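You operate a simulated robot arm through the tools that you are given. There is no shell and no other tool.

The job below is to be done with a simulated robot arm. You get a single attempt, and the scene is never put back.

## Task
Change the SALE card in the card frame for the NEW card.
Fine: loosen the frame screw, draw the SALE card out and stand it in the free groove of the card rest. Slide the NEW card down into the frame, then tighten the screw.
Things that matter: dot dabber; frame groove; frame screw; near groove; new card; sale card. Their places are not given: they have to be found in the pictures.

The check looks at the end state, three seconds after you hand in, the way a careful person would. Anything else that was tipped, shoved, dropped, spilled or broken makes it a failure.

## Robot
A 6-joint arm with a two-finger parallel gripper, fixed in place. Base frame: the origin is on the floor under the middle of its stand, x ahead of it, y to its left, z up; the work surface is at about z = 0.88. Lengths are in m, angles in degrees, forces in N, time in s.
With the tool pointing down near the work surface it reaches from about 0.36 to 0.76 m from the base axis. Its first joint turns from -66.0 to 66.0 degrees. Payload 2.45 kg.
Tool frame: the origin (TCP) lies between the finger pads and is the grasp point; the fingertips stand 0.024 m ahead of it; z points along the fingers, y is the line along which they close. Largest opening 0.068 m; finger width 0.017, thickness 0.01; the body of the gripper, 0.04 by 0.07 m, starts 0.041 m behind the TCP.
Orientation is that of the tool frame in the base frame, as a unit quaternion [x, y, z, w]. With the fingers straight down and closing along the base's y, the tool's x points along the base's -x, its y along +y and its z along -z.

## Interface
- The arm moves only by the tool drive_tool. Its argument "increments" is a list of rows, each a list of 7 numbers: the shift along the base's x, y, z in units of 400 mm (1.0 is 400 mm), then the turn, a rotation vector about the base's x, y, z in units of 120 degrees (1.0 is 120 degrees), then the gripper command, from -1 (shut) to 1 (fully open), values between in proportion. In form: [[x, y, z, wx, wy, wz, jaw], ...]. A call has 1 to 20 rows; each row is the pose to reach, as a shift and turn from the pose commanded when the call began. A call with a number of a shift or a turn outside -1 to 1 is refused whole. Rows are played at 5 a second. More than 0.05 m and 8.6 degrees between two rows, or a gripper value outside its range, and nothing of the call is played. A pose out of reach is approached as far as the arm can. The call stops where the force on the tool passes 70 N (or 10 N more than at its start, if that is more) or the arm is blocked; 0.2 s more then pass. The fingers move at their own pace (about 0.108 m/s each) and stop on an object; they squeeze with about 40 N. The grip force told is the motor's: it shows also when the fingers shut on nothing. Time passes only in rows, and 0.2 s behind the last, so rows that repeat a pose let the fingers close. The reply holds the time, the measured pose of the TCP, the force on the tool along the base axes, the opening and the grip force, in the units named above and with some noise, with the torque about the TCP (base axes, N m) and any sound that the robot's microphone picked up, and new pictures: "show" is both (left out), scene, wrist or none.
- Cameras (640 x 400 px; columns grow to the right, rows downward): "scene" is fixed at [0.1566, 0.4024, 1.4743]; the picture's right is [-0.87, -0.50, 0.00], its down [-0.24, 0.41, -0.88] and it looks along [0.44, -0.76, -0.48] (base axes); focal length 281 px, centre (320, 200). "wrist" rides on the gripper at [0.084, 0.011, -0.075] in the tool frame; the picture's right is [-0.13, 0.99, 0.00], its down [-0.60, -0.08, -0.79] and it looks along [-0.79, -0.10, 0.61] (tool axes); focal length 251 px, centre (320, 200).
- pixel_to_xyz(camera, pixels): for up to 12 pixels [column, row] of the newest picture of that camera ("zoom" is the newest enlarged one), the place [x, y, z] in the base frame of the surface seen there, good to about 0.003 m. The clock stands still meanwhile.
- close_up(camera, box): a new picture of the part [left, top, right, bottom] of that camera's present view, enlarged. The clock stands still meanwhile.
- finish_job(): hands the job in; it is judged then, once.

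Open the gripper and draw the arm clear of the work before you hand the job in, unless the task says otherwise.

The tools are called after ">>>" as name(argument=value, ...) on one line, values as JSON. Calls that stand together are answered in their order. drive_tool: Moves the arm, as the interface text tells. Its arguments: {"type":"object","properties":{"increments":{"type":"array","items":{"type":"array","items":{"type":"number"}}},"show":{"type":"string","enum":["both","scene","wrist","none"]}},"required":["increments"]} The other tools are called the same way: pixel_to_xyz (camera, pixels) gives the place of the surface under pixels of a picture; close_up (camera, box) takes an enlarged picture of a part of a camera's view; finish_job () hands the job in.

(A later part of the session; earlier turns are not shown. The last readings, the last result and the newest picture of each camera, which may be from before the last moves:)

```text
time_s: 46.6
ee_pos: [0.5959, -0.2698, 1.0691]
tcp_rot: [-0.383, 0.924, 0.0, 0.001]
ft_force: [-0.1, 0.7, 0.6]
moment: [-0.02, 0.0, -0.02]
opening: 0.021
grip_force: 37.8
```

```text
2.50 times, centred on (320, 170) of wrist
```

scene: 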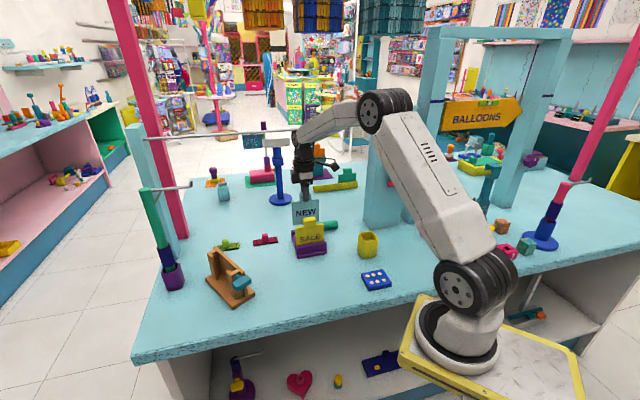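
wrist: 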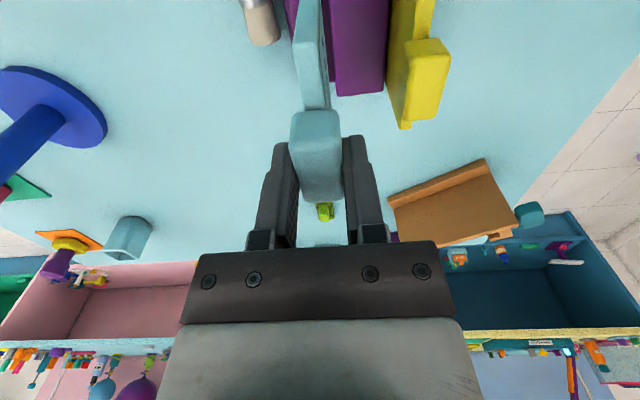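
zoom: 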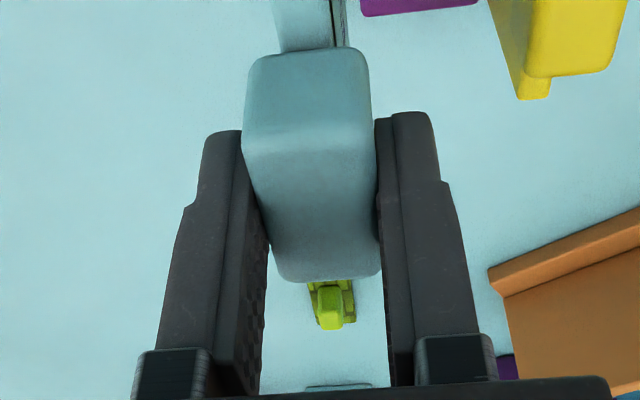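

NEW sits about 3 mm further toward -a in the grip than SALE did. I measure the empty frame's groove ends from the scene now that it is unobstructed.

>>> close_up(camera="scene", box=[201, 242, 261, 312])

```text
5.71 times, centred on (231, 277) of scene
```

zoom: 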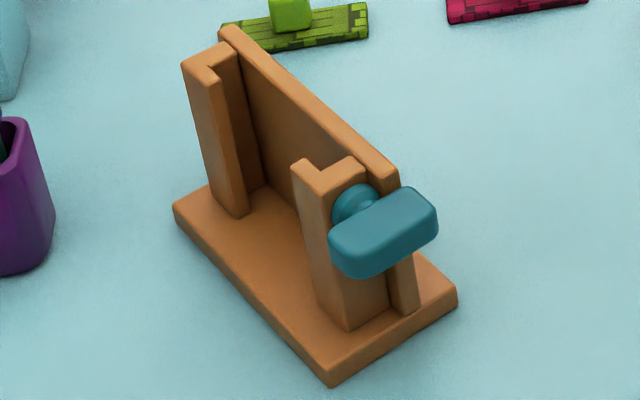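

>>> pixel_to_xyz(camera="zoom", pixels=[[189, 66], [205, 58], [222, 50], [232, 48], [212, 70], [232, 30], [248, 45], [300, 165], [312, 176], [325, 180], [340, 170], [354, 160]])

>>> pixel_to_xyz(camera="zoom", pixels=[[240, 110], [228, 110], [255, 110], [300, 130], [330, 155], [380, 170], [390, 180], [235, 190], [275, 200], [360, 200], [350, 195], [380, 230]])

```text
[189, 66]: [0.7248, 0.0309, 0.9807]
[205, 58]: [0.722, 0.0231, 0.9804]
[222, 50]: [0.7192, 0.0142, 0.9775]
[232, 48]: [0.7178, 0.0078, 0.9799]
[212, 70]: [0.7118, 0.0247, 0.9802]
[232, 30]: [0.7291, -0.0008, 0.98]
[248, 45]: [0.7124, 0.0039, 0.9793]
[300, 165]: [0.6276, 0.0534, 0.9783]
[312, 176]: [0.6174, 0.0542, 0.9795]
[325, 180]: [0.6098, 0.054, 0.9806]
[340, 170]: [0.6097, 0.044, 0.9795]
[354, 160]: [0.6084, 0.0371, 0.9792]
```

```text
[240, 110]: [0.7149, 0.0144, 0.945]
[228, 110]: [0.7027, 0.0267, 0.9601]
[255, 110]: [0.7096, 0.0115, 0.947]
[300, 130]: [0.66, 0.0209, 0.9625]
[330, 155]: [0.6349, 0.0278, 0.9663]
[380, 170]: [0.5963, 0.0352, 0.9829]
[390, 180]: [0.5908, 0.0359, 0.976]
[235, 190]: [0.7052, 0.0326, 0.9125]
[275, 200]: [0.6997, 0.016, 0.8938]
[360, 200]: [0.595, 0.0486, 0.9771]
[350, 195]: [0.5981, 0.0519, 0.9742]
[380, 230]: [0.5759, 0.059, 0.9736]
```

The groove's inner walls are at s≈-0.047 and +0.054, so NEW should be inserted ~3 mm further along +u than the SALE grip pose. I lift to z≈1.16 and carry NEW to above the frame, turning -60°.

>>> drive_tool(increments=[[0, 0, 0.08, 0, 0, 0, -0.8], [0, 0, 0.16, 0, 0, 0, -0.8], [0, 0, 0.225, 0, 0, 0, -0.8], [0.02, 0.08, 0.225, 0, 0, -0.03, -0.8], [0.04, 0.16, 0.225, 0, 0, -0.09, -0.8], [0.06, 0.24, 0.225, 0, 0, -0.15, -0.8], [0.08, 0.33, 0.225, 0, 0, -0.21, -0.8], [0.1, 0.42, 0.225, 0, 0, -0.27, -0.8], [0.12, 0.51, 0.225, 0, 0, -0.33, -0.8], [0.14, 0.6, 0.225, 0, 0, -0.39, -0.8], [0.16, 0.68, 0.225, 0, 0, -0.45, -0.8], [0.1728, 0.7406, 0.225, 0, 0, -0.5, -0.8], [0.1728, 0.7406, 0.225, 0, 0, -0.5, -0.8]])

>>> close_up(camera="scene", box=[186, 190, 276, 310])

>>> close_up(camera="wrist", box=[200, 0, 440, 150])

```text
time_s: 49.4
ee_pos: [0.6653, 0.0282, 1.1583]
tcp_rot: [0.131, 0.991, -0.001, 0.0]
ft_force: [-0.2, 0.1, 0.1]
moment: [-0.02, -0.03, -0.01]
opening: 0.0208
grip_force: 38.2
```

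scene: 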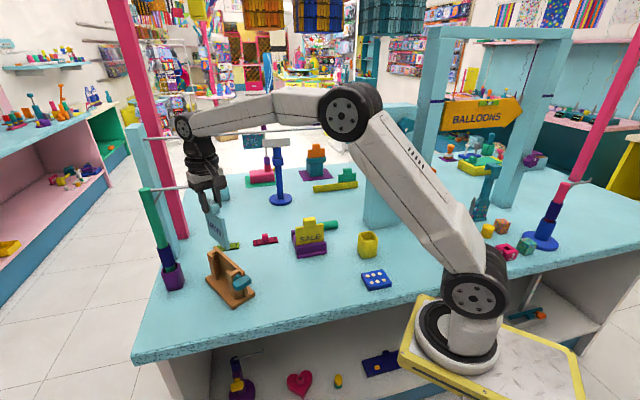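
wrist: 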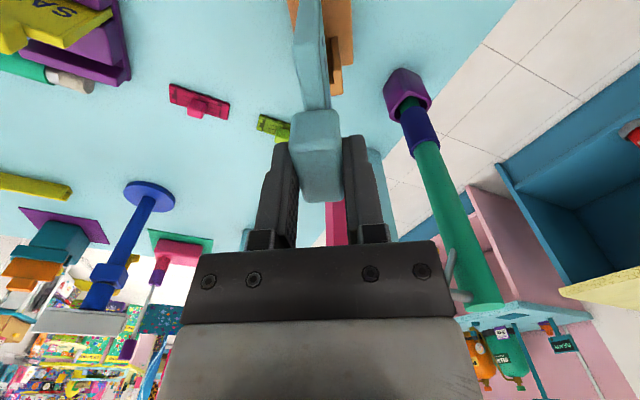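

```text
3.33 times, centred on (231, 250) of scene
```

zoom: 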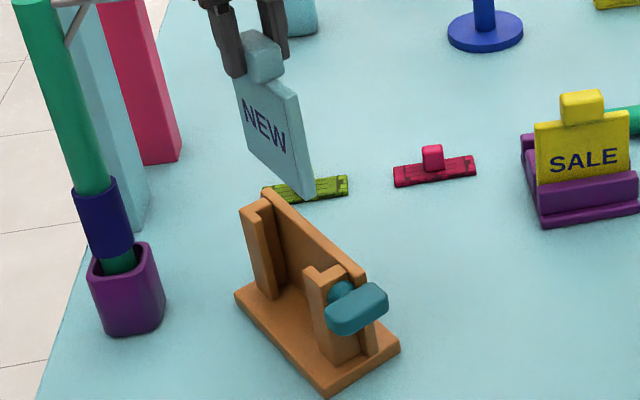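

```text
2.67 times, centred on (320, 75) of wrist
```

zoom: 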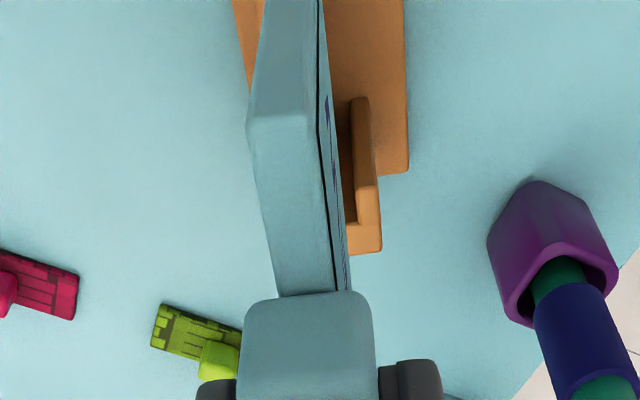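

NEW is above the frame. I lower until its bottom is just above the posts (TCP z≈1.108) and check alignment.

>>> drive_tool(increments=[[0, 0, -0.05, 0, 0, 0, -0.8], [0, 0, -0.1, 0, 0, 0, -0.8], [0, 0, -0.125, 0, 0, 0, -0.8], [0, 0, -0.125, 0, 0, 0, -0.8]])

>>> close_up(camera="scene", box=[196, 210, 266, 290])

>>> close_up(camera="wrist", box=[240, 0, 400, 110])

```text
time_s: 50.4
ee_pos: [0.664, 0.0274, 1.1097]
tcp_rot: [0.131, 0.991, -0.001, -0.001]
ft_force: [-0.4, -1.5, -0.2]
moment: [0.0, 0.0, -0.01]
opening: 0.0209
grip_force: 38.1
```

scene: 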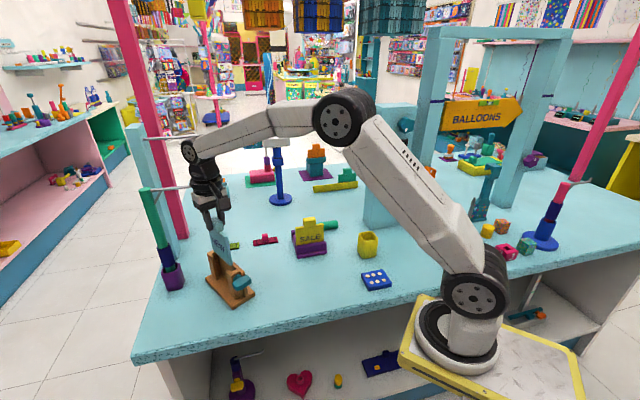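
wrist: 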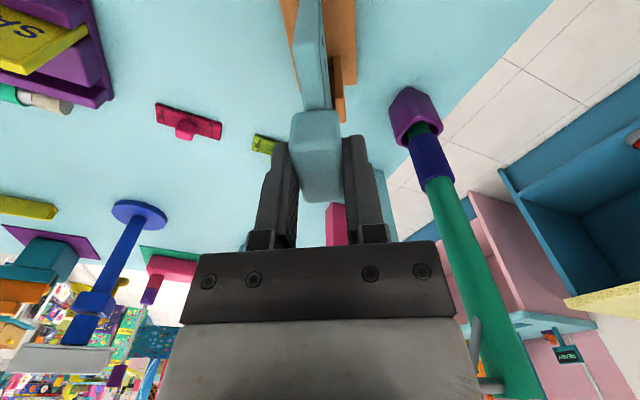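

```text
5.00 times, centred on (231, 250) of scene
```

zoom: 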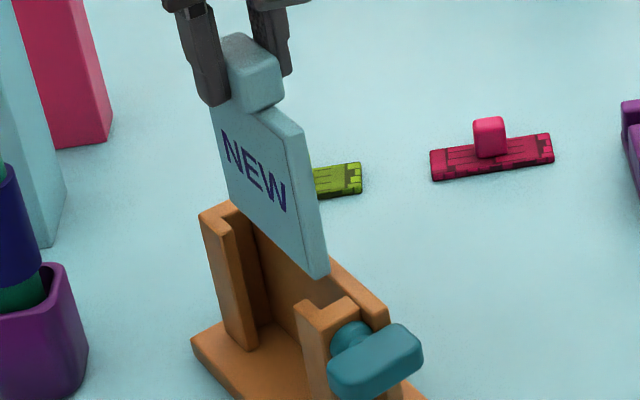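

```text
3.64 times, centred on (320, 55) of wrist
```

zoom: 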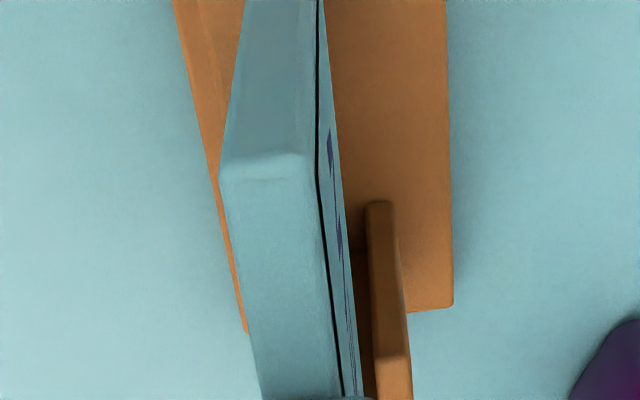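

>>> pixel_to_xyz(camera="zoom", pixels=[[315, 262], [302, 250], [290, 120], [250, 205], [215, 120], [320, 255], [312, 200], [250, 150], [324, 268], [280, 230]])

```text
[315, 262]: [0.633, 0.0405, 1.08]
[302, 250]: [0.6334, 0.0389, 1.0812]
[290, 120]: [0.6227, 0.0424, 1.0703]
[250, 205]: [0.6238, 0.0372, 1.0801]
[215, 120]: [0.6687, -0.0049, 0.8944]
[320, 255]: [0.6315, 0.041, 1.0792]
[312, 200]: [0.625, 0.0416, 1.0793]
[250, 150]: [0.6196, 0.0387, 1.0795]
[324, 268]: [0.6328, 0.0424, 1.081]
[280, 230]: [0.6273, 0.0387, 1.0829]
```

The newest zoom was the wrist one; I re-zoom the scene and query again.

>>> close_up(camera="scene", box=[196, 210, 266, 290])

>>> pixel_to_xyz(camera="zoom", pixels=[[304, 262], [298, 250], [283, 125], [318, 265], [300, 130], [230, 188], [250, 205], [215, 118], [320, 270], [310, 245], [240, 130], [280, 235]])

```text
5.00 times, centred on (231, 250) of scene
```

zoom: 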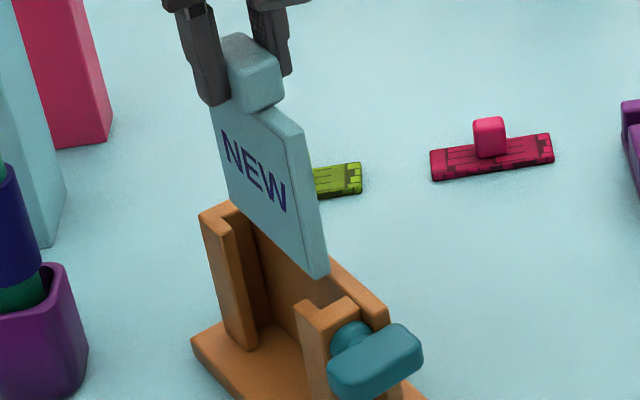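

```text
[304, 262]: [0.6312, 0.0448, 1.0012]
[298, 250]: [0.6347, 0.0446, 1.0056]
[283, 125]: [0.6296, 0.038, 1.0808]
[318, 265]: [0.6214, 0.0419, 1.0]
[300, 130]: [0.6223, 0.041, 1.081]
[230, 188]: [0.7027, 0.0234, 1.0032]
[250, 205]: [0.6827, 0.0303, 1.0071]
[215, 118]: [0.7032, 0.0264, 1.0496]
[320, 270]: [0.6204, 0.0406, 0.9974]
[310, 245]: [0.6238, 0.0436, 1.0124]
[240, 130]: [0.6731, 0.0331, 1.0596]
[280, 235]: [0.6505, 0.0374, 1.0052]
```

I query the near post's inner edge and the far post's inner edge in this zoom for a direct comparison with the card ends.

>>> close_up(camera="scene", box=[206, 235, 256, 295])

```text
6.67 times, centred on (231, 265) of scene
```

zoom: 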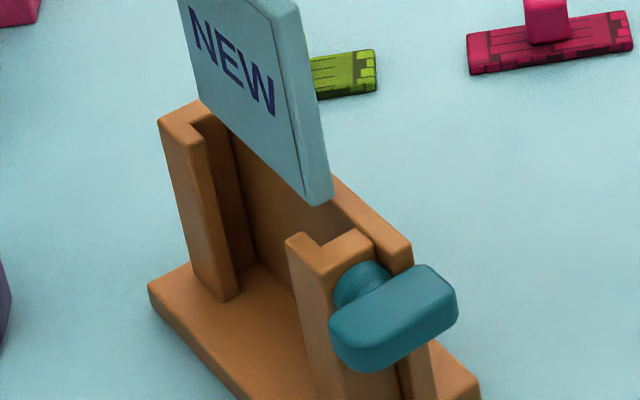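

>>> pixel_to_xyz(camera="zoom", pixels=[[324, 249], [335, 244], [350, 236], [340, 256], [325, 262], [296, 240], [310, 252], [360, 240], [192, 122], [180, 130], [202, 135], [318, 198]])

>>> pixel_to_xyz(camera="zoom", pixels=[[220, 170], [235, 220], [240, 150], [245, 200], [225, 130], [310, 190], [324, 195], [300, 185], [290, 170], [328, 160], [340, 210], [330, 230]])

```text
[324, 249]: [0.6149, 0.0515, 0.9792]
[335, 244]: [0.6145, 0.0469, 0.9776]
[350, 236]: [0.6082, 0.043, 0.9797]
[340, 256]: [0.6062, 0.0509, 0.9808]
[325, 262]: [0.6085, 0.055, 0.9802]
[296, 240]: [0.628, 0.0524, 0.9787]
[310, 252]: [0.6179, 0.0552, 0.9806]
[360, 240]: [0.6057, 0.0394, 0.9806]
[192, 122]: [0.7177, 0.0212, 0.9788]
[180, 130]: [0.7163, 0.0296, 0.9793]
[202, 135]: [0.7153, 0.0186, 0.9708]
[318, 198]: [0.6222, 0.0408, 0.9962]
```

```text
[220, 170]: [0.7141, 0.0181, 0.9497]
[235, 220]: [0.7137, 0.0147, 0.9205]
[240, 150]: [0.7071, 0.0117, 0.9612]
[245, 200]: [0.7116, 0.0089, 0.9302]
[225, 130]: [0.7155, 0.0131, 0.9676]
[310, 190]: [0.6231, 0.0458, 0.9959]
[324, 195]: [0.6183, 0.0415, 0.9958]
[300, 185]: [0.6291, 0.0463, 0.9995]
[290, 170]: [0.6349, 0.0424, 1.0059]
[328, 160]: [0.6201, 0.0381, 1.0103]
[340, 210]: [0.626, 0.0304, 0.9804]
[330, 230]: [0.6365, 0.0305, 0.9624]
```

Card spans s≈-0.046…0.044, groove -0.050…0.053, and the card face lies between back plate and lips. I shift 2 mm along +u and start lowering 30 mm, watching force.

>>> drive_tool(increments=[[0.0048, -0.0013, 0, 0, 0, 0, -0.8], [0.0048, -0.0013, -0.02, 0, 0, 0, -0.8], [0.0048, -0.0013, -0.04, 0, 0, 0, -0.8], [0.0048, -0.0013, -0.06, 0, 0, 0, -0.8], [0.0048, -0.0013, -0.075, 0, 0, 0, -0.8]])

>>> close_up(camera="scene", box=[196, 220, 266, 300])

```text
time_s: 51.6
ee_pos: [0.6668, 0.0277, 1.0794]
tcp_rot: [0.13, 0.992, -0.001, -0.001]
ft_force: [0.4, -0.1, -0.4]
moment: [-0.01, 0.01, -0.02]
opening: 0.021
grip_force: 38.1
```

scene: 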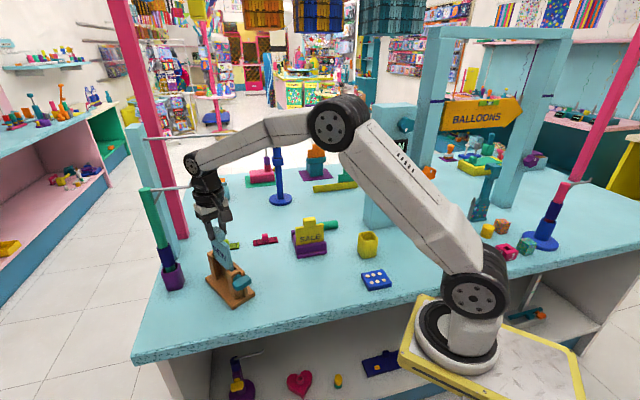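
wrist: 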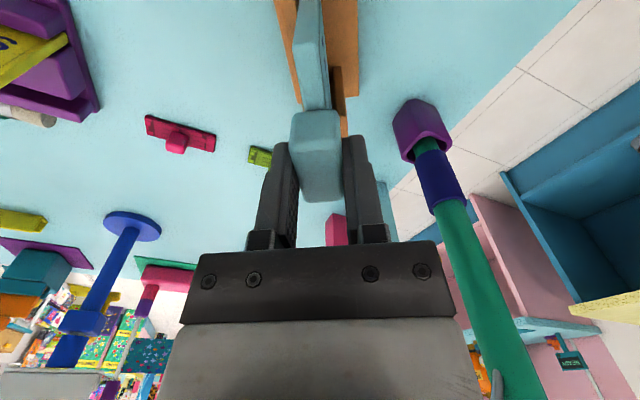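

```text
5.00 times, centred on (231, 260) of scene
```

zoom: 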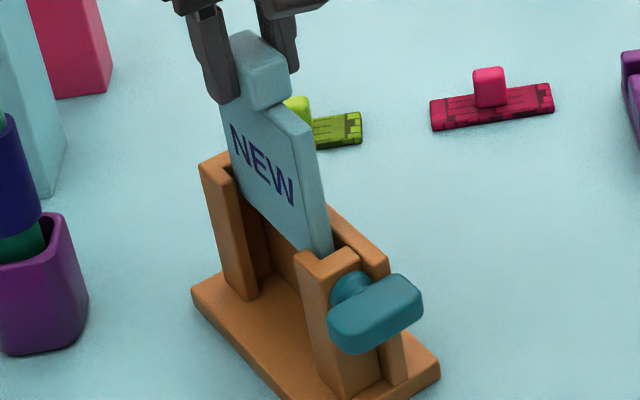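

Both card edges are inside the lips and no force shows. Continue down to TCP z≈1.018.

>>> drive_tool(increments=[[0, 0, -0.025, 0, 0, 0, -0.8], [0, 0, -0.05, 0, 0, 0, -0.8], [0, 0, -0.075, 0, 0, 0, -0.8], [0, 0, -0.1, 0, 0, 0, -0.8], [0, 0, -0.125, 0, 0, 0, -0.8], [0, 0, -0.152, 0, 0, 0, -0.8]])

>>> close_up(camera="scene", box=[196, 220, 266, 300])

```text
time_s: 53.0
ee_pos: [0.6662, 0.0267, 1.0186]
tcp_rot: [0.13, 0.991, 0.0, 0.0]
ft_force: [0.1, 0.2, 0.2]
moment: [0.01, 0.0, 0.0]
opening: 0.0208
grip_force: 38.0
```

scene: 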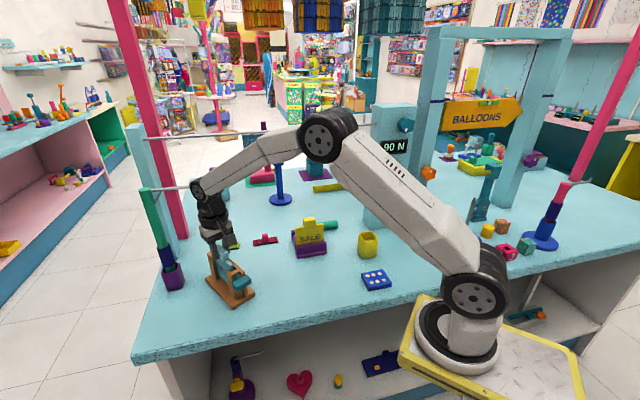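
wrist: 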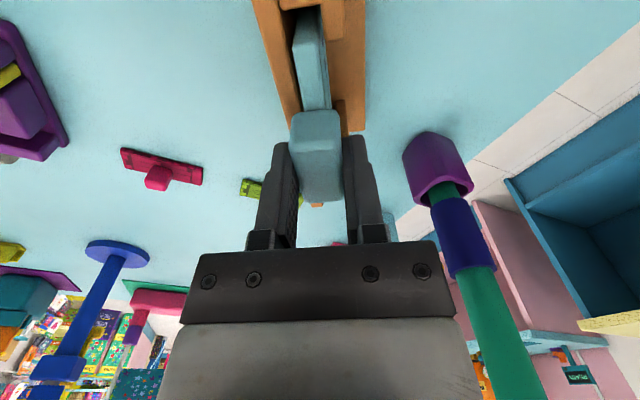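

```text
5.00 times, centred on (231, 260) of scene
```

zoom: 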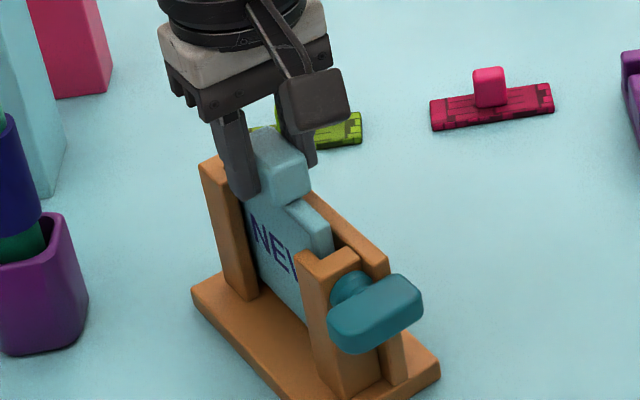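

Nearly seated. Lower in small steps until floor contact shows.

>>> drive_tool(increments=[[0, 0, -0.005, 0, 0, 0, -0.8], [0, 0, -0.01, 0, 0, 0, -0.8], [0, 0, -0.016, 0, 0, 0, -0.8], [0, 0, -0.016, 0, 0, 0, -0.8]], show="none")

```text
time_s: 54.0
ee_pos: [0.6682, 0.0271, 1.0111]
tcp_rot: [0.13, 0.992, -0.001, 0.0]
ft_force: [0.5, 0.3, 0.6]
moment: [0.02, 0.0, -0.03]
opening: 0.0208
grip_force: 38.6
```

>>> drive_tool(increments=[[0, 0, -0.002, 0, 0, 0, -0.8], [0, 0, -0.004, 0, 0, 0, -0.8], [0, 0, -0.004, 0, 0, 0, -0.8]], show="none")

```text
time_s: 54.8
ee_pos: [0.6674, 0.0274, 1.0118]
tcp_rot: [0.131, 0.991, -0.001, 0.001]
ft_force: [-2.9, -0.1, 7.6]
moment: [0.05, 0.27, -0.01]
opening: 0.0208
grip_force: 37.8
```

Floor contact at 7.6 N: NEW is seated. Ease off slightly, open to ~40 mm and inspect.

>>> drive_tool(increments=[[0, 0, 0.002, 0, 0, 0, -0.8], [0, 0, 0.002, 0, 0, 0, -0.35], [0, 0, 0.002, 0, 0, 0, -0.2], [0, 0, 0.002, 0, 0, 0, 0.2], [0, 0, 0.002, 0, 0, 0, 0.2], [0, 0, 0.06, 0, 0, 0, 0.2], [0, 0, 0.14, 0, 0, 0, 0.2], [0, 0, 0.22, 0, 0, 0, 0.2], [0, 0, 0.22, 0, 0, 0, 0.2]])

>>> close_up(camera="scene", box=[206, 240, 266, 300])

>>> close_up(camera="wrist", box=[220, 0, 420, 180])

```text
time_s: 56.8
ee_pos: [0.6669, 0.0261, 1.0983]
tcp_rot: [0.131, 0.991, -0.001, 0.0]
ft_force: [-0.3, 0.1, 0.5]
moment: [0.03, -0.01, 0.0]
opening: 0.0408
grip_force: 0.0
```

scene: 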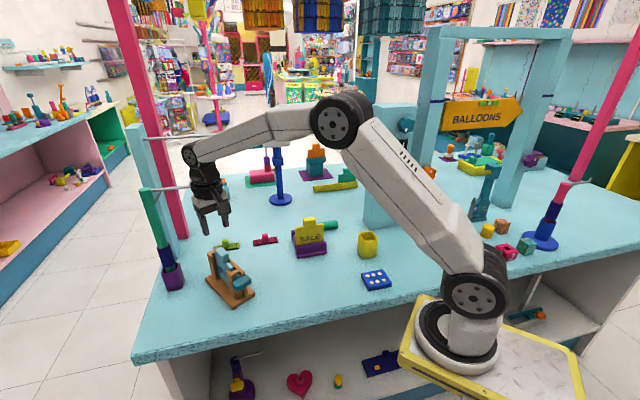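
wrist: 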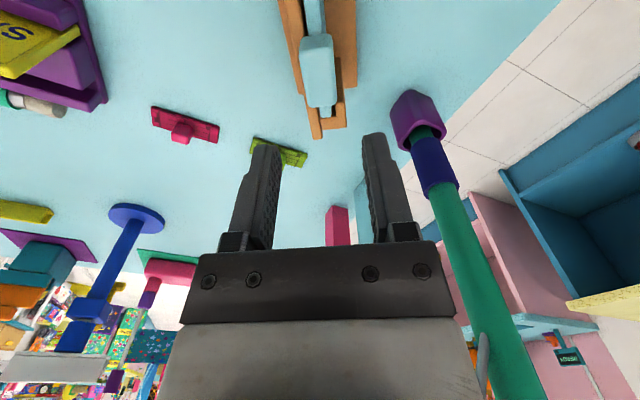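

```text
6.67 times, centred on (236, 270) of scene
```

zoom: 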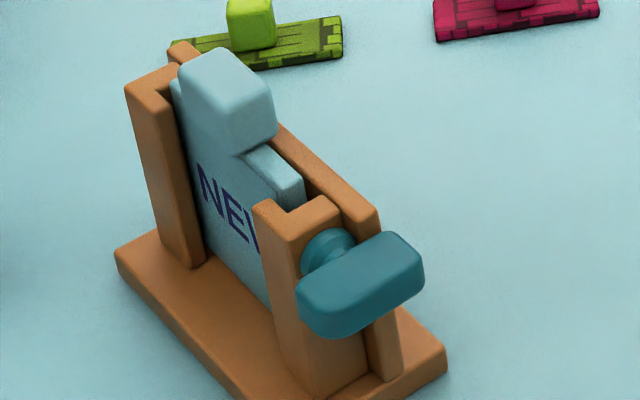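

```text
2.22 times, centred on (320, 90) of wrist
```

zoom: 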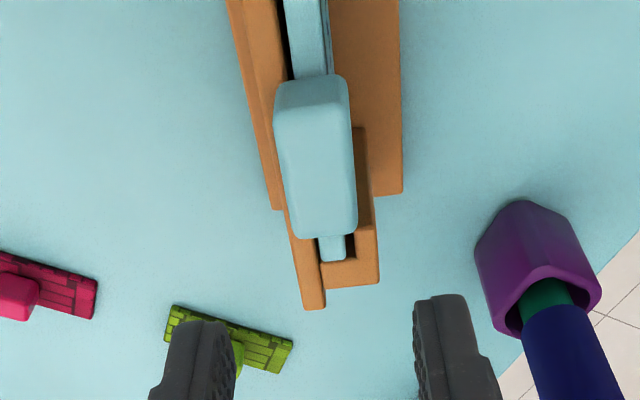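

NEW stands seated in the frame just like SALE did (about 2–3 mm further along the groove). Now I return to the screw: move back over it and tilt the tool 45° as before.

>>> drive_tool(increments=[[-0.04, 0.012, 0.07, 0, 0, 0, 0.2], [-0.12, 0.034, 0.14, 0, 0, 0, 0.5], [-0.21, 0.06, 0.173, 0, 0, 0, 1], [-0.29, 0.083, 0.173, 0, 0, 0, 1], [-0.371, 0.1065, 0.173, 0, 0, 0, 1], [-0.371, 0.1065, 0.165, -0.0162, -0.0604, 0, 1], [-0.371, 0.1065, 0.16, -0.0324, -0.1208, 0, 1], [-0.371, 0.1065, 0.155, -0.0485, -0.1811, 0, 1], [-0.371, 0.1065, 0.15, -0.0647, -0.2415, 0, 1], [-0.371, 0.1065, 0.14, -0.0809, -0.3019, 0, 1], [-0.371, 0.1065, 0.133, -0.0971, -0.3623, 0, 1], [-0.371, 0.1065, 0.133, -0.0971, -0.3623, 0, 1]])

>>> close_up(camera="scene", box=[270, 190, 350, 264])

>>> close_up(camera="scene", box=[196, 220, 266, 300])

```text
time_s: 59.4
ee_pos: [0.5171, 0.0693, 1.1514]
tcp_rot: [0.121, 0.916, -0.051, 0.38]
ft_force: [0.5, -0.9, 0.1]
moment: [-0.01, -0.04, -0.03]
opening: 0.0682
grip_force: 0.0
```

scene: 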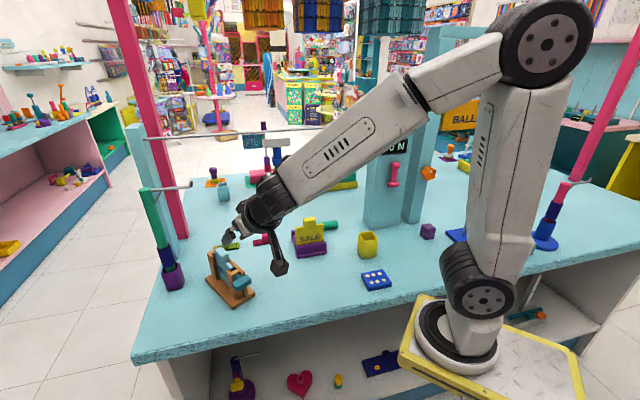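
wrist: 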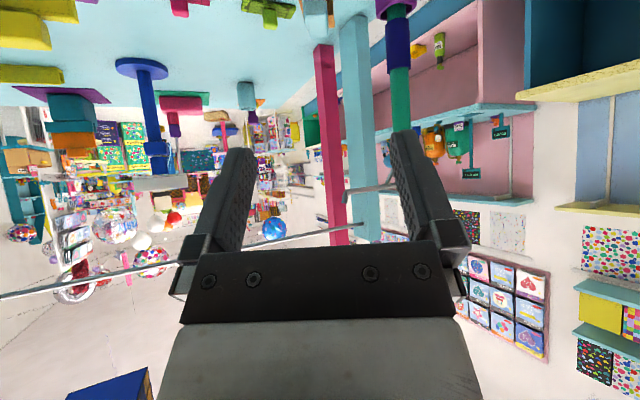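

```text
5.41 times, centred on (310, 227) of scene
```

zoom: 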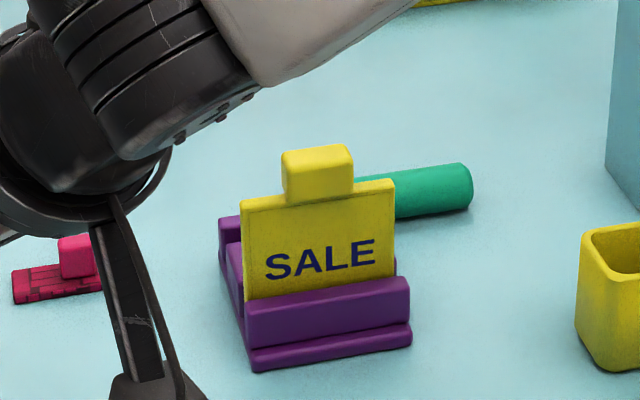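

```text
5.00 times, centred on (231, 260) of scene
```

zoom: 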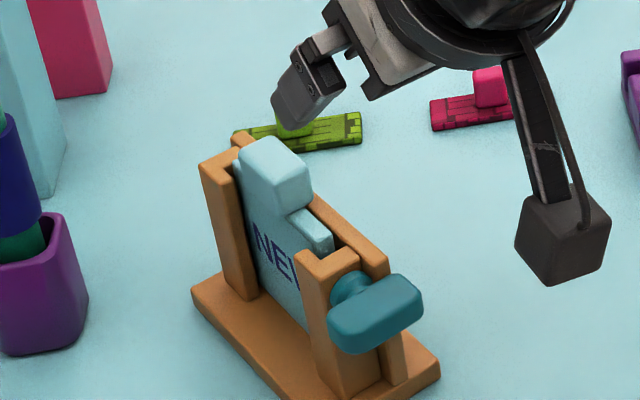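

Same pose as before the card exchange; SALE stands and the dabber is untouched. Now swing -90° and lower to the withdrawal point beside the wing, reversing the earlier path.

>>> drive_tool(increments=[[0, 0, 0, -0.0161, 0.0043, 0, 1], [0, 0, 0, -0.0805, 0.0216, 0, 1], [0, 0.01, 0, -0.1449, 0.0388, 0, 1], [0, 0.03, 0, -0.2093, 0.0561, 0, 1], [0, 0.05, 0, -0.2737, 0.0733, 0, 1], [0, 0.07, 0, -0.3381, 0.0906, 0, 1], [0, 0.09, 0, -0.4025, 0.1079, 0, 1], [0, 0.12, 0, -0.4669, 0.1251, 0, 1], [0, 0.14, -0.06, -0.5313, 0.1424, 0, 1], [0, 0.15, -0.14, -0.5796, 0.1553, 0, 1], [0, 0.16, -0.22, -0.6279, 0.1682, 0, 1], [0, 0.17, -0.3, -0.6762, 0.1812, 0, 1], [0, 0.17, -0.38, -0.7245, 0.1941, 0, 1], [0, 0.17, -0.46, -0.7245, 0.1941, 0, 1], [0, 0.17, -0.46, -0.7245, 0.1941, 0, 1]])

>>> close_up(camera="wrist", box=[220, 60, 420, 240])

```text
time_s: 62.6
ee_pos: [0.5191, 0.1383, 0.9674]
tcp_rot: [0.182, -0.682, 0.684, -0.183]
ft_force: [-0.5, -1.1, 0.5]
moment: [0.01, 0.0, 0.05]
opening: 0.068
grip_force: 0.0
```

scene: 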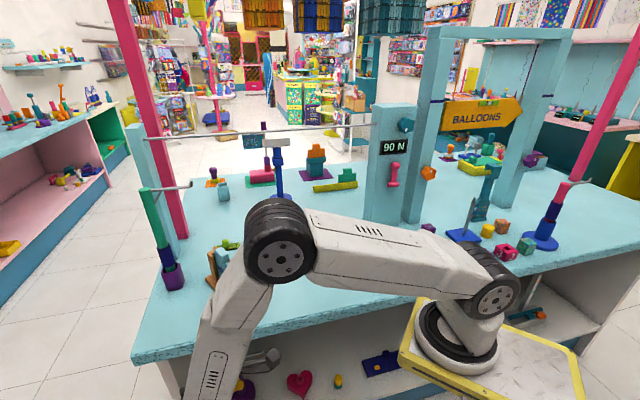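
wrist: 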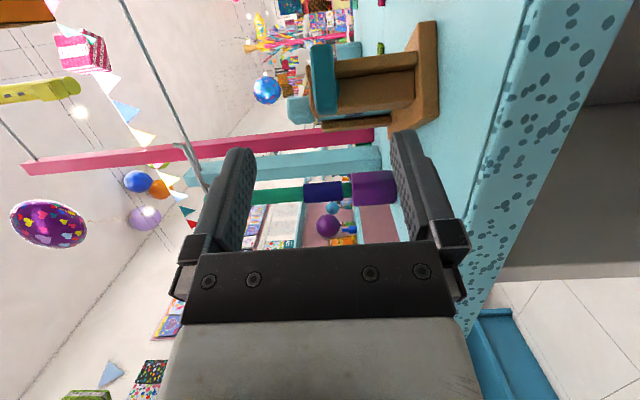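

```text
2.22 times, centred on (320, 150) of wrist
```

zoom: 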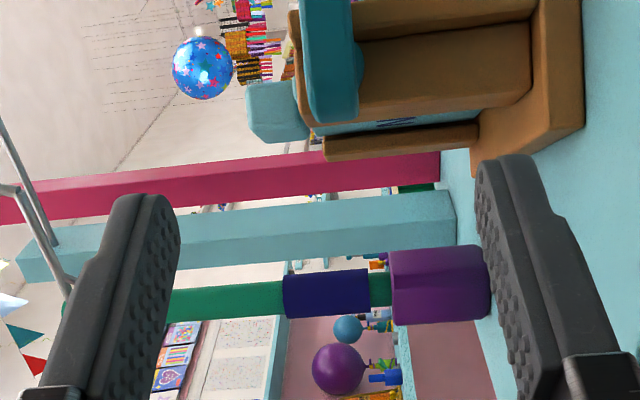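

The wing lies between the fingers' planes. Advance along the tool axis to the earlier grip pose and close partly.

>>> drive_tool(increments=[[0.04, -0.067, 0, 0, 0, 0, 1], [0.08, -0.133, 0, 0, 0, 0, 1], [0.12, -0.2, 0, 0, 0, 0, 1], [0.12, -0.2, 0, 0, 0, 0, 0.3], [0.12, -0.2, 0, 0, 0, 0, -0.35], [0.12, -0.2, 0, 0, 0, 0, -0.35]])

>>> close_up(camera="wrist", box=[240, 60, 400, 240])

```text
time_s: 64.0
ee_pos: [0.5664, 0.058, 0.9669]
tcp_rot: [0.183, -0.683, 0.683, -0.183]
ft_force: [-0.1, -0.5, -0.4]
moment: [0.0, 0.02, -0.03]
opening: 0.0221
grip_force: 0.0
```

scene: 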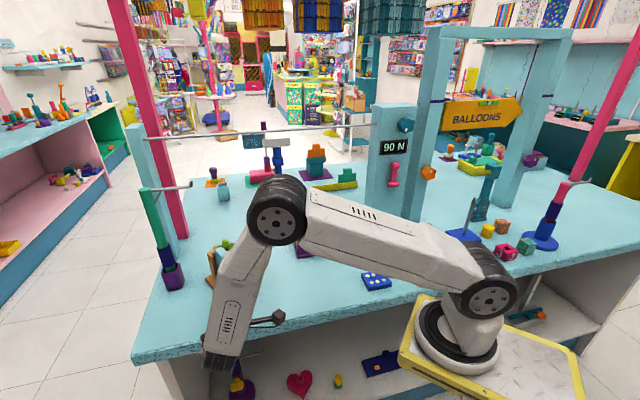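
wrist: 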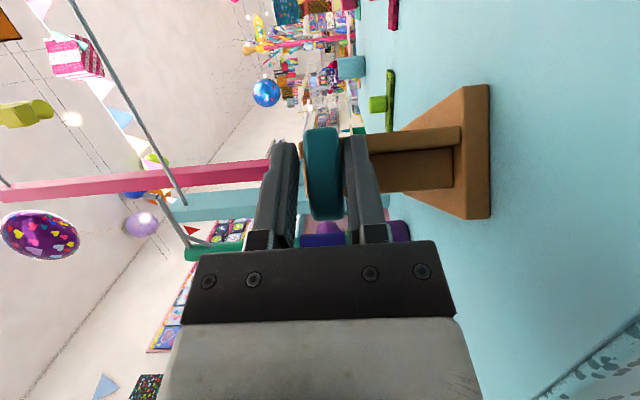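

```text
2.22 times, centred on (320, 150) of wrist
```

zoom: 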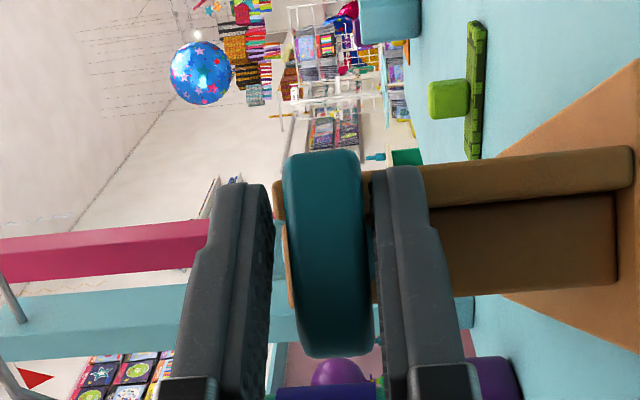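

The wing is between the fingers with small gaps. Close on it.

>>> drive_tool(increments=[[0, 0, -0.001, 0, 0, 0, -0.5], [0, 0, -0.001, 0, 0, 0, -0.65], [0, 0, -0.001, 0, 0, 0, -0.8], [0, 0, -0.001, 0, 0, 0, -0.8]], show="none")

```text
time_s: 65.0
ee_pos: [0.5665, 0.0571, 0.9662]
tcp_rot: [0.184, -0.682, 0.684, -0.182]
ft_force: [0.9, -0.8, 0.7]
moment: [0.13, 0.32, 0.02]
opening: 0.0157
grip_force: 34.8
```

Gripped at 15.7 mm. Now turn clockwise (tighten) by 60° in 6° steps about the screw axis.

>>> drive_tool(increments=[[0, 0, 0, 0.0483, -0.0129, 0, -0.8], [0, 0, 0, 0.0966, -0.0259, 0, -0.8], [0, 0, 0, 0.1449, -0.0388, 0, -0.8], [0, 0, 0, 0.1932, -0.0518, 0, -0.8], [0, 0, 0, 0.2415, -0.0647, 0, -0.8], [0, 0, 0, 0.2898, -0.0777, 0, -0.8], [0, 0, 0, 0.3381, -0.0906, 0, -0.8], [0, 0, 0, 0.3864, -0.1035, 0, -0.8], [0, 0, 0, 0.4347, -0.1165, 0, -0.8], [0, 0, 0, 0.483, -0.1294, 0, -0.8], [0, 0, 0, 0.483, -0.1294, 0, -0.8]], show="wrist")

```text
time_s: 67.4
ee_pos: [0.5671, 0.057, 0.9672]
tcp_rot: [0.019, 0.898, -0.285, 0.336]
ft_force: [-2.2, 1.0, -0.4]
moment: [0.13, 0.44, -0.02]
opening: 0.0157
grip_force: 34.6
```

wrist: 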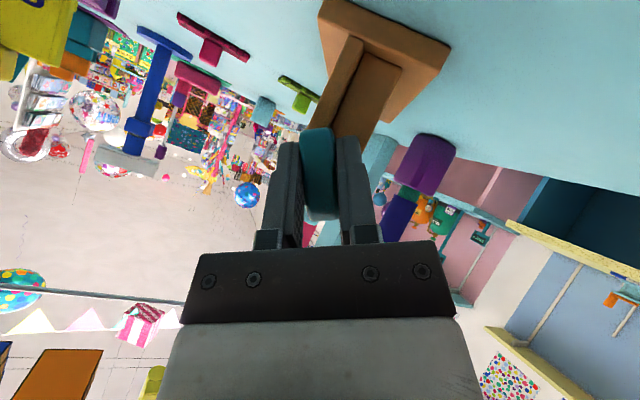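

60° turned back with light torque. Turn the remaining 30°.

>>> drive_tool(increments=[[0, 0, 0, 0.0483, -0.0129, 0, -0.8], [0, 0, 0, 0.0966, -0.0259, 0, -0.8], [0, 0, 0, 0.1449, -0.0388, 0, -0.8], [0, 0, 0, 0.1932, -0.0518, 0, -0.8], [0, 0, 0, 0.2415, -0.0647, 0, -0.8], [0, 0, 0, 0.2415, -0.0647, 0, -0.8]], show="wrist")

>>> close_up(camera="wrist", box=[240, 60, 400, 240])

```text
time_s: 68.8
ee_pos: [0.5659, 0.0569, 0.9675]
tcp_rot: [0.12, 0.916, -0.05, 0.379]
ft_force: [1.8, 0.8, 0.2]
moment: [0.06, 0.29, 0.11]
opening: 0.0156
grip_force: 35.0
```

wrist: 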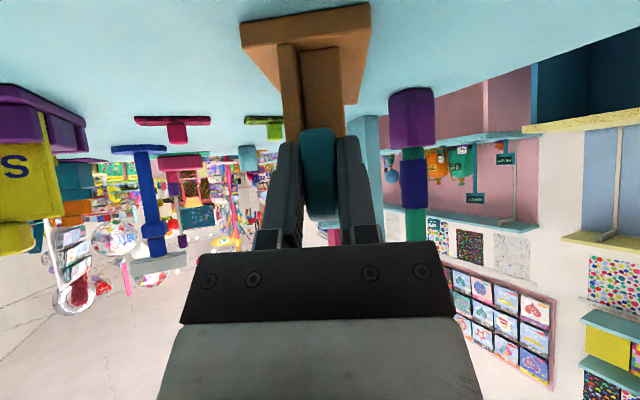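

```text
2.22 times, centred on (320, 150) of wrist
```

zoom: 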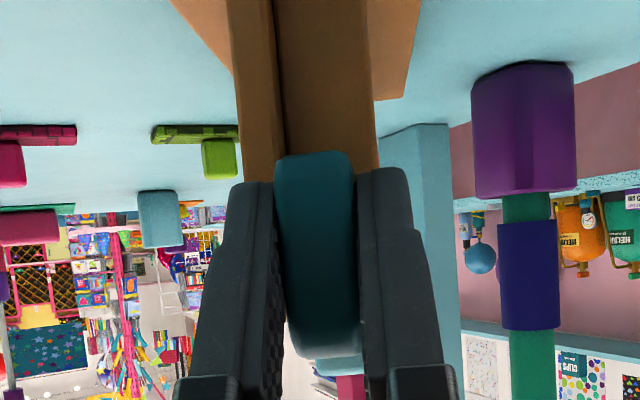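

The wing is back vertical as at the start. I feel for the tight stop with an extra ~5°.

>>> drive_tool(increments=[[0, 0, 0, 0.0161, -0.0043, 0, -0.8], [0, 0, 0, 0.0282, -0.0075, 0, -0.8], [0, 0, 0, 0.0403, -0.0108, 0, -0.8], [0, 0, 0, 0.0403, -0.0108, 0, -0.8]], show="none")

```text
time_s: 69.8
ee_pos: [0.5678, 0.056, 0.9665]
tcp_rot: [0.138, 0.912, -0.01, 0.386]
ft_force: [-1.0, -7.7, 10.1]
moment: [-1.19, 0.32, -0.2]
opening: 0.0165
grip_force: 34.8
```

A hard stop is felt (≈1.2 N·m): the screw is tight. I open the fingers here and withdraw backward-up along the tool axis.

>>> drive_tool(increments=[[0, 0, 0, 0.0403, -0.0108, 0, -0.4], [0, 0, 0, 0.0403, -0.0108, 0, 0.2], [0, 0, 0, 0.0403, -0.0108, 0, 1], [0, 0, 0, 0.0403, -0.0108, 0, 1], [-0.03, 0.008, 0.03, 0.0403, -0.0108, 0, 1], [-0.08, 0.021, 0.08, 0.0403, -0.0108, 0, 1], [-0.14, 0.037, 0.15, 0.0403, -0.0108, 0, 1], [-0.14, 0.037, 0.25, 0, 0, 0, 1], [-0.14, 0.037, 0.35, 0, 0, 0, 1], [-0.14, 0.037, 0.42, 0, 0, 0, 1], [-0.14, 0.037, 0.42, 0, 0, 0, 1]])

>>> close_up(camera="scene", box=[196, 230, 266, 310])

>>> close_up(camera="scene", box=[270, 190, 350, 264])

```text
time_s: 72.2
ee_pos: [0.5099, 0.0722, 1.1337]
tcp_rot: [0.138, 0.913, -0.011, 0.384]
ft_force: [0.0, 0.0, 0.0]
moment: [0.01, -0.01, -0.03]
opening: 0.068
grip_force: 0.1
out of reach, approached as far as the arm can: row 1, 2, 3, 4, 5, 6
```

scene: 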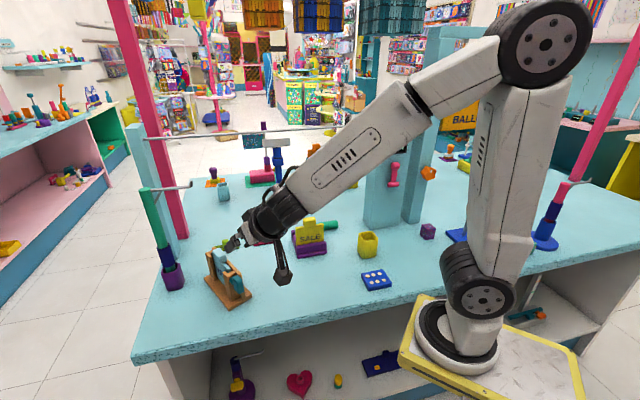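
wrist: 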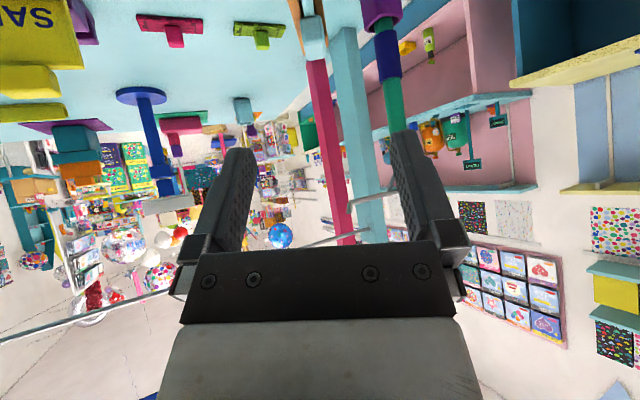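

```text
5.00 times, centred on (231, 270) of scene
```

zoom: 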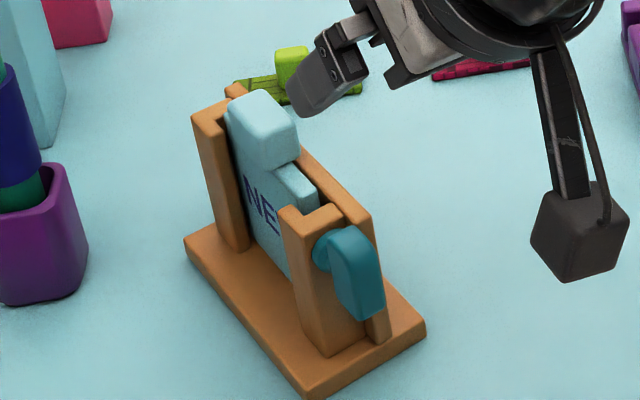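

```text
5.41 times, centred on (310, 227) of scene
```

zoom: 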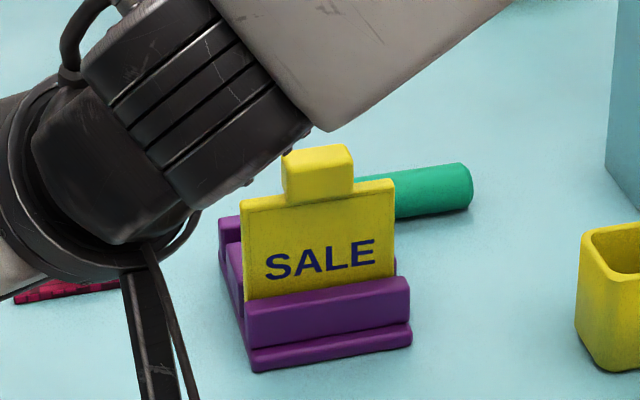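

The screw wing is vertical again and both cards stand. The frame base may have shifted slightly, so I compare with the earlier zoom box.

>>> close_up(camera="scene", box=[201, 242, 261, 312])

>>> pixel_to_xyz(camera="zoom", pixels=[[178, 213], [330, 375], [452, 293], [318, 380], [190, 66], [205, 58], [300, 165], [390, 180], [235, 30], [360, 250], [380, 285], [240, 50]])

```text
5.71 times, centred on (231, 277) of scene
```

zoom: 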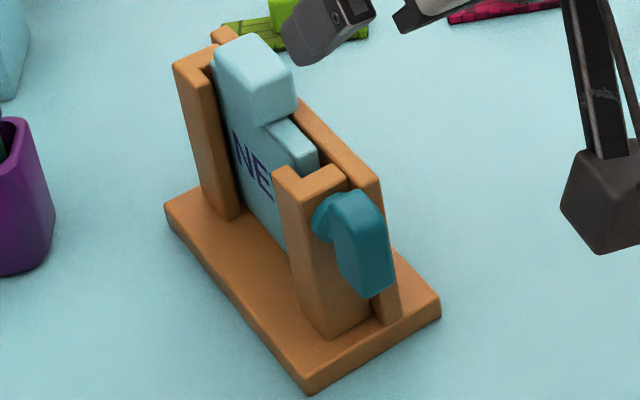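

```text
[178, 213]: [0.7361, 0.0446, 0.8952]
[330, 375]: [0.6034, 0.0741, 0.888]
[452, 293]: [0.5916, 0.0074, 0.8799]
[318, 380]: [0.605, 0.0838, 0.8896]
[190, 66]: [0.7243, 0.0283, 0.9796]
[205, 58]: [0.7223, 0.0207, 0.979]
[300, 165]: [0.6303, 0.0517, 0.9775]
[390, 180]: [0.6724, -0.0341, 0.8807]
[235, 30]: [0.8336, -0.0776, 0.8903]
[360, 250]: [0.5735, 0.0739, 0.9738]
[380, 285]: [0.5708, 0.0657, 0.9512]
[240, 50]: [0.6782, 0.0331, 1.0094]
```

The frame seems to have been rotated a little: base corners went from (332,385)/(457,290)/(172,207) to (308,393)/(440,300)/(164,205) in this zoom. I measure the new corners accurately.

>>> pixel_to_xyz(camera="zoom", pixels=[[309, 380], [435, 298], [169, 207], [300, 360], [420, 290], [180, 210], [190, 66], [184, 68], [283, 175], [345, 175], [372, 180], [275, 165]])

>>> close_up(camera="wrist", box=[240, 0, 400, 110])

```text
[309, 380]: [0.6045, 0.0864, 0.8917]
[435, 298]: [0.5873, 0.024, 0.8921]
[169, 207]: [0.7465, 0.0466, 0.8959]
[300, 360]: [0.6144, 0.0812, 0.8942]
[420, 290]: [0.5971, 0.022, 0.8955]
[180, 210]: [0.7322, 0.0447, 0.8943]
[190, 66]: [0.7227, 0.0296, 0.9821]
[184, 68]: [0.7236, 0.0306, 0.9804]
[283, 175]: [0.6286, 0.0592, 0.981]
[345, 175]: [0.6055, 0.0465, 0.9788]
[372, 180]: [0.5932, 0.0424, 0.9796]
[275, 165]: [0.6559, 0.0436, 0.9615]
```

```text
3.64 times, centred on (320, 55) of wrist
```

zoom: 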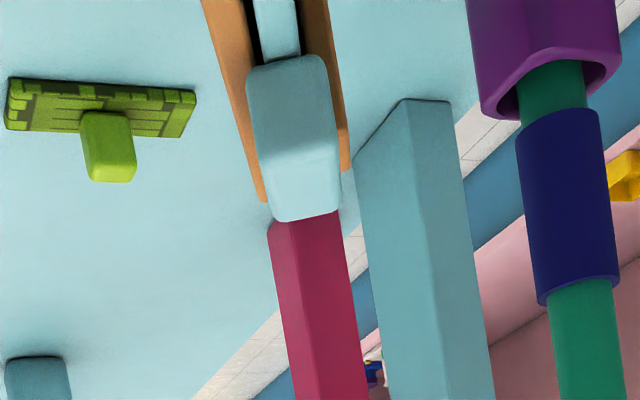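

The frame shifted only about 5 mm and ~1° (base corners vs. start), cards and screw look right. I unswing the 5° and untilt while retreating, to look at the screw wing face-on.

>>> drive_tool(increments=[[-0.05, 0.02, 0.05, -0.0403, 0.0108, 0, 1], [-0.1, 0.03, 0.08, -0.0403, 0.0108, 0, 1], [-0.1, 0.03, 0.08, -0.0403, 0.0108, 0, 1]], show="none")

>>> drive_tool(increments=[[0, 0, 0, 0.0162, 0.0604, 0, 1], [0, 0, 0, 0.0324, 0.1208, 0, 1], [0, 0, 0, 0.0485, 0.1811, 0, 1], [0, 0, 0, 0.0647, 0.2415, 0, 1], [0, 0, 0, 0.0809, 0.3019, 0, 1], [0, 0, 0, 0.0971, 0.3623, 0, 1], [0, 0, 0, 0.0971, 0.3623, 0, 1]])

>>> close_up(camera="wrist", box=[270, 80, 370, 210])

```text
time_s: 73.0
ee_pos: [0.4702, 0.0835, 1.1658]
tcp_rot: [0.121, 0.916, -0.051, 0.38]
ft_force: [-0.4, 0.1, 0.6]
moment: [0.02, -0.05, -0.04]
opening: 0.068
grip_force: 0.1
```

```text
time_s: 74.6
ee_pos: [0.4691, 0.0838, 1.1662]
tcp_rot: [0.13, 0.992, 0.0, -0.001]
ft_force: [-1.0, -0.5, 0.3]
moment: [-0.01, -0.02, 0.02]
opening: 0.0682
grip_force: 0.0
```

scene: 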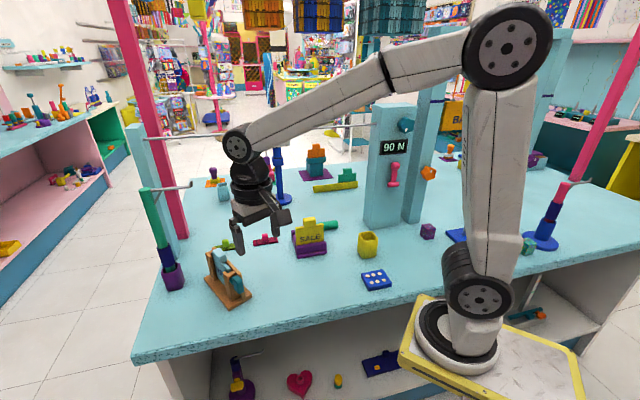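
wrist: 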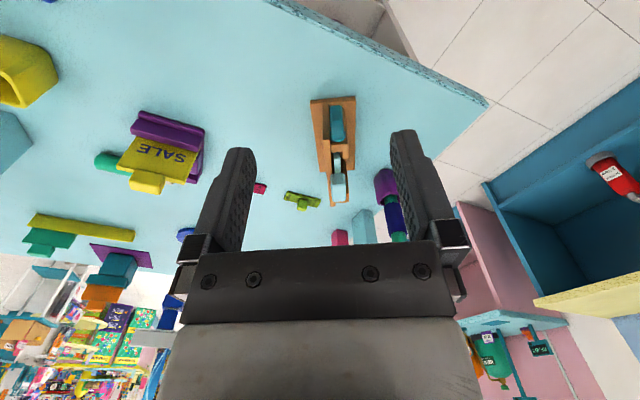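

```text
3.08 times, centred on (320, 145) of wrist
```

zoom: 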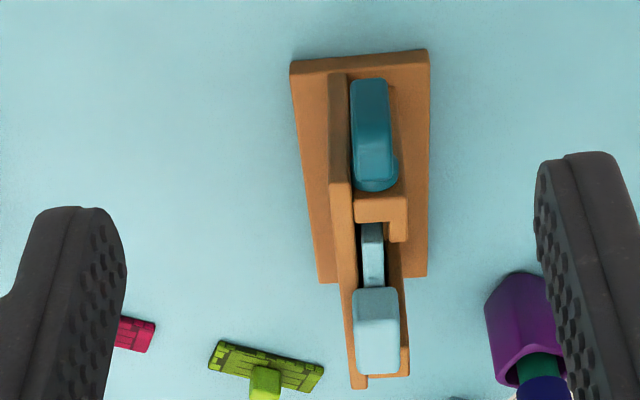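

The wing is vertical and NEW sits in the frame. I measure the base corners from this view too, to be sure how far the frame moved.

>>> pixel_to_xyz(camera="zoom", pixels=[[295, 67], [424, 57], [422, 270], [325, 278], [372, 90], [372, 165], [340, 182], [360, 378], [405, 365], [372, 230], [375, 360], [378, 300]])

>>> close_up(camera="wrist", box=[80, 90, 230, 210])

```text
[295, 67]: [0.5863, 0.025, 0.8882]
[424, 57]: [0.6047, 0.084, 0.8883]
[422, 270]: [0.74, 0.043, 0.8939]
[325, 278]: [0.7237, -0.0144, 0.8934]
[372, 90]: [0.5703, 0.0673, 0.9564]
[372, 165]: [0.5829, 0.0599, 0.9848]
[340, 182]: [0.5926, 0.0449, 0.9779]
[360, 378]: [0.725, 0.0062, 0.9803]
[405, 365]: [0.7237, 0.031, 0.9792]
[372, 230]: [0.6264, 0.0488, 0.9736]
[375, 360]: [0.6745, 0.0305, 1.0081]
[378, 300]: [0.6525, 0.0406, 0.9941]
```

```text
3.33 times, centred on (155, 150) of wrist
```

zoom: 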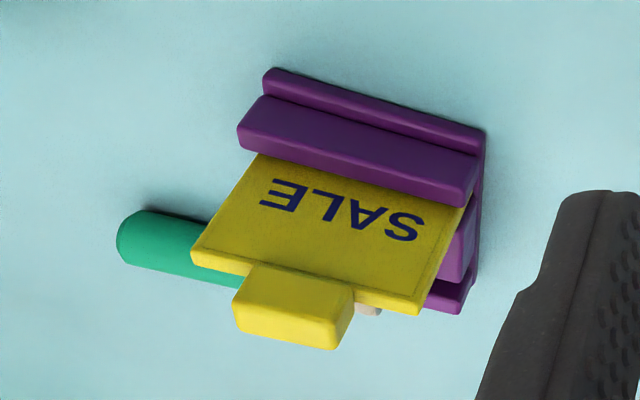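

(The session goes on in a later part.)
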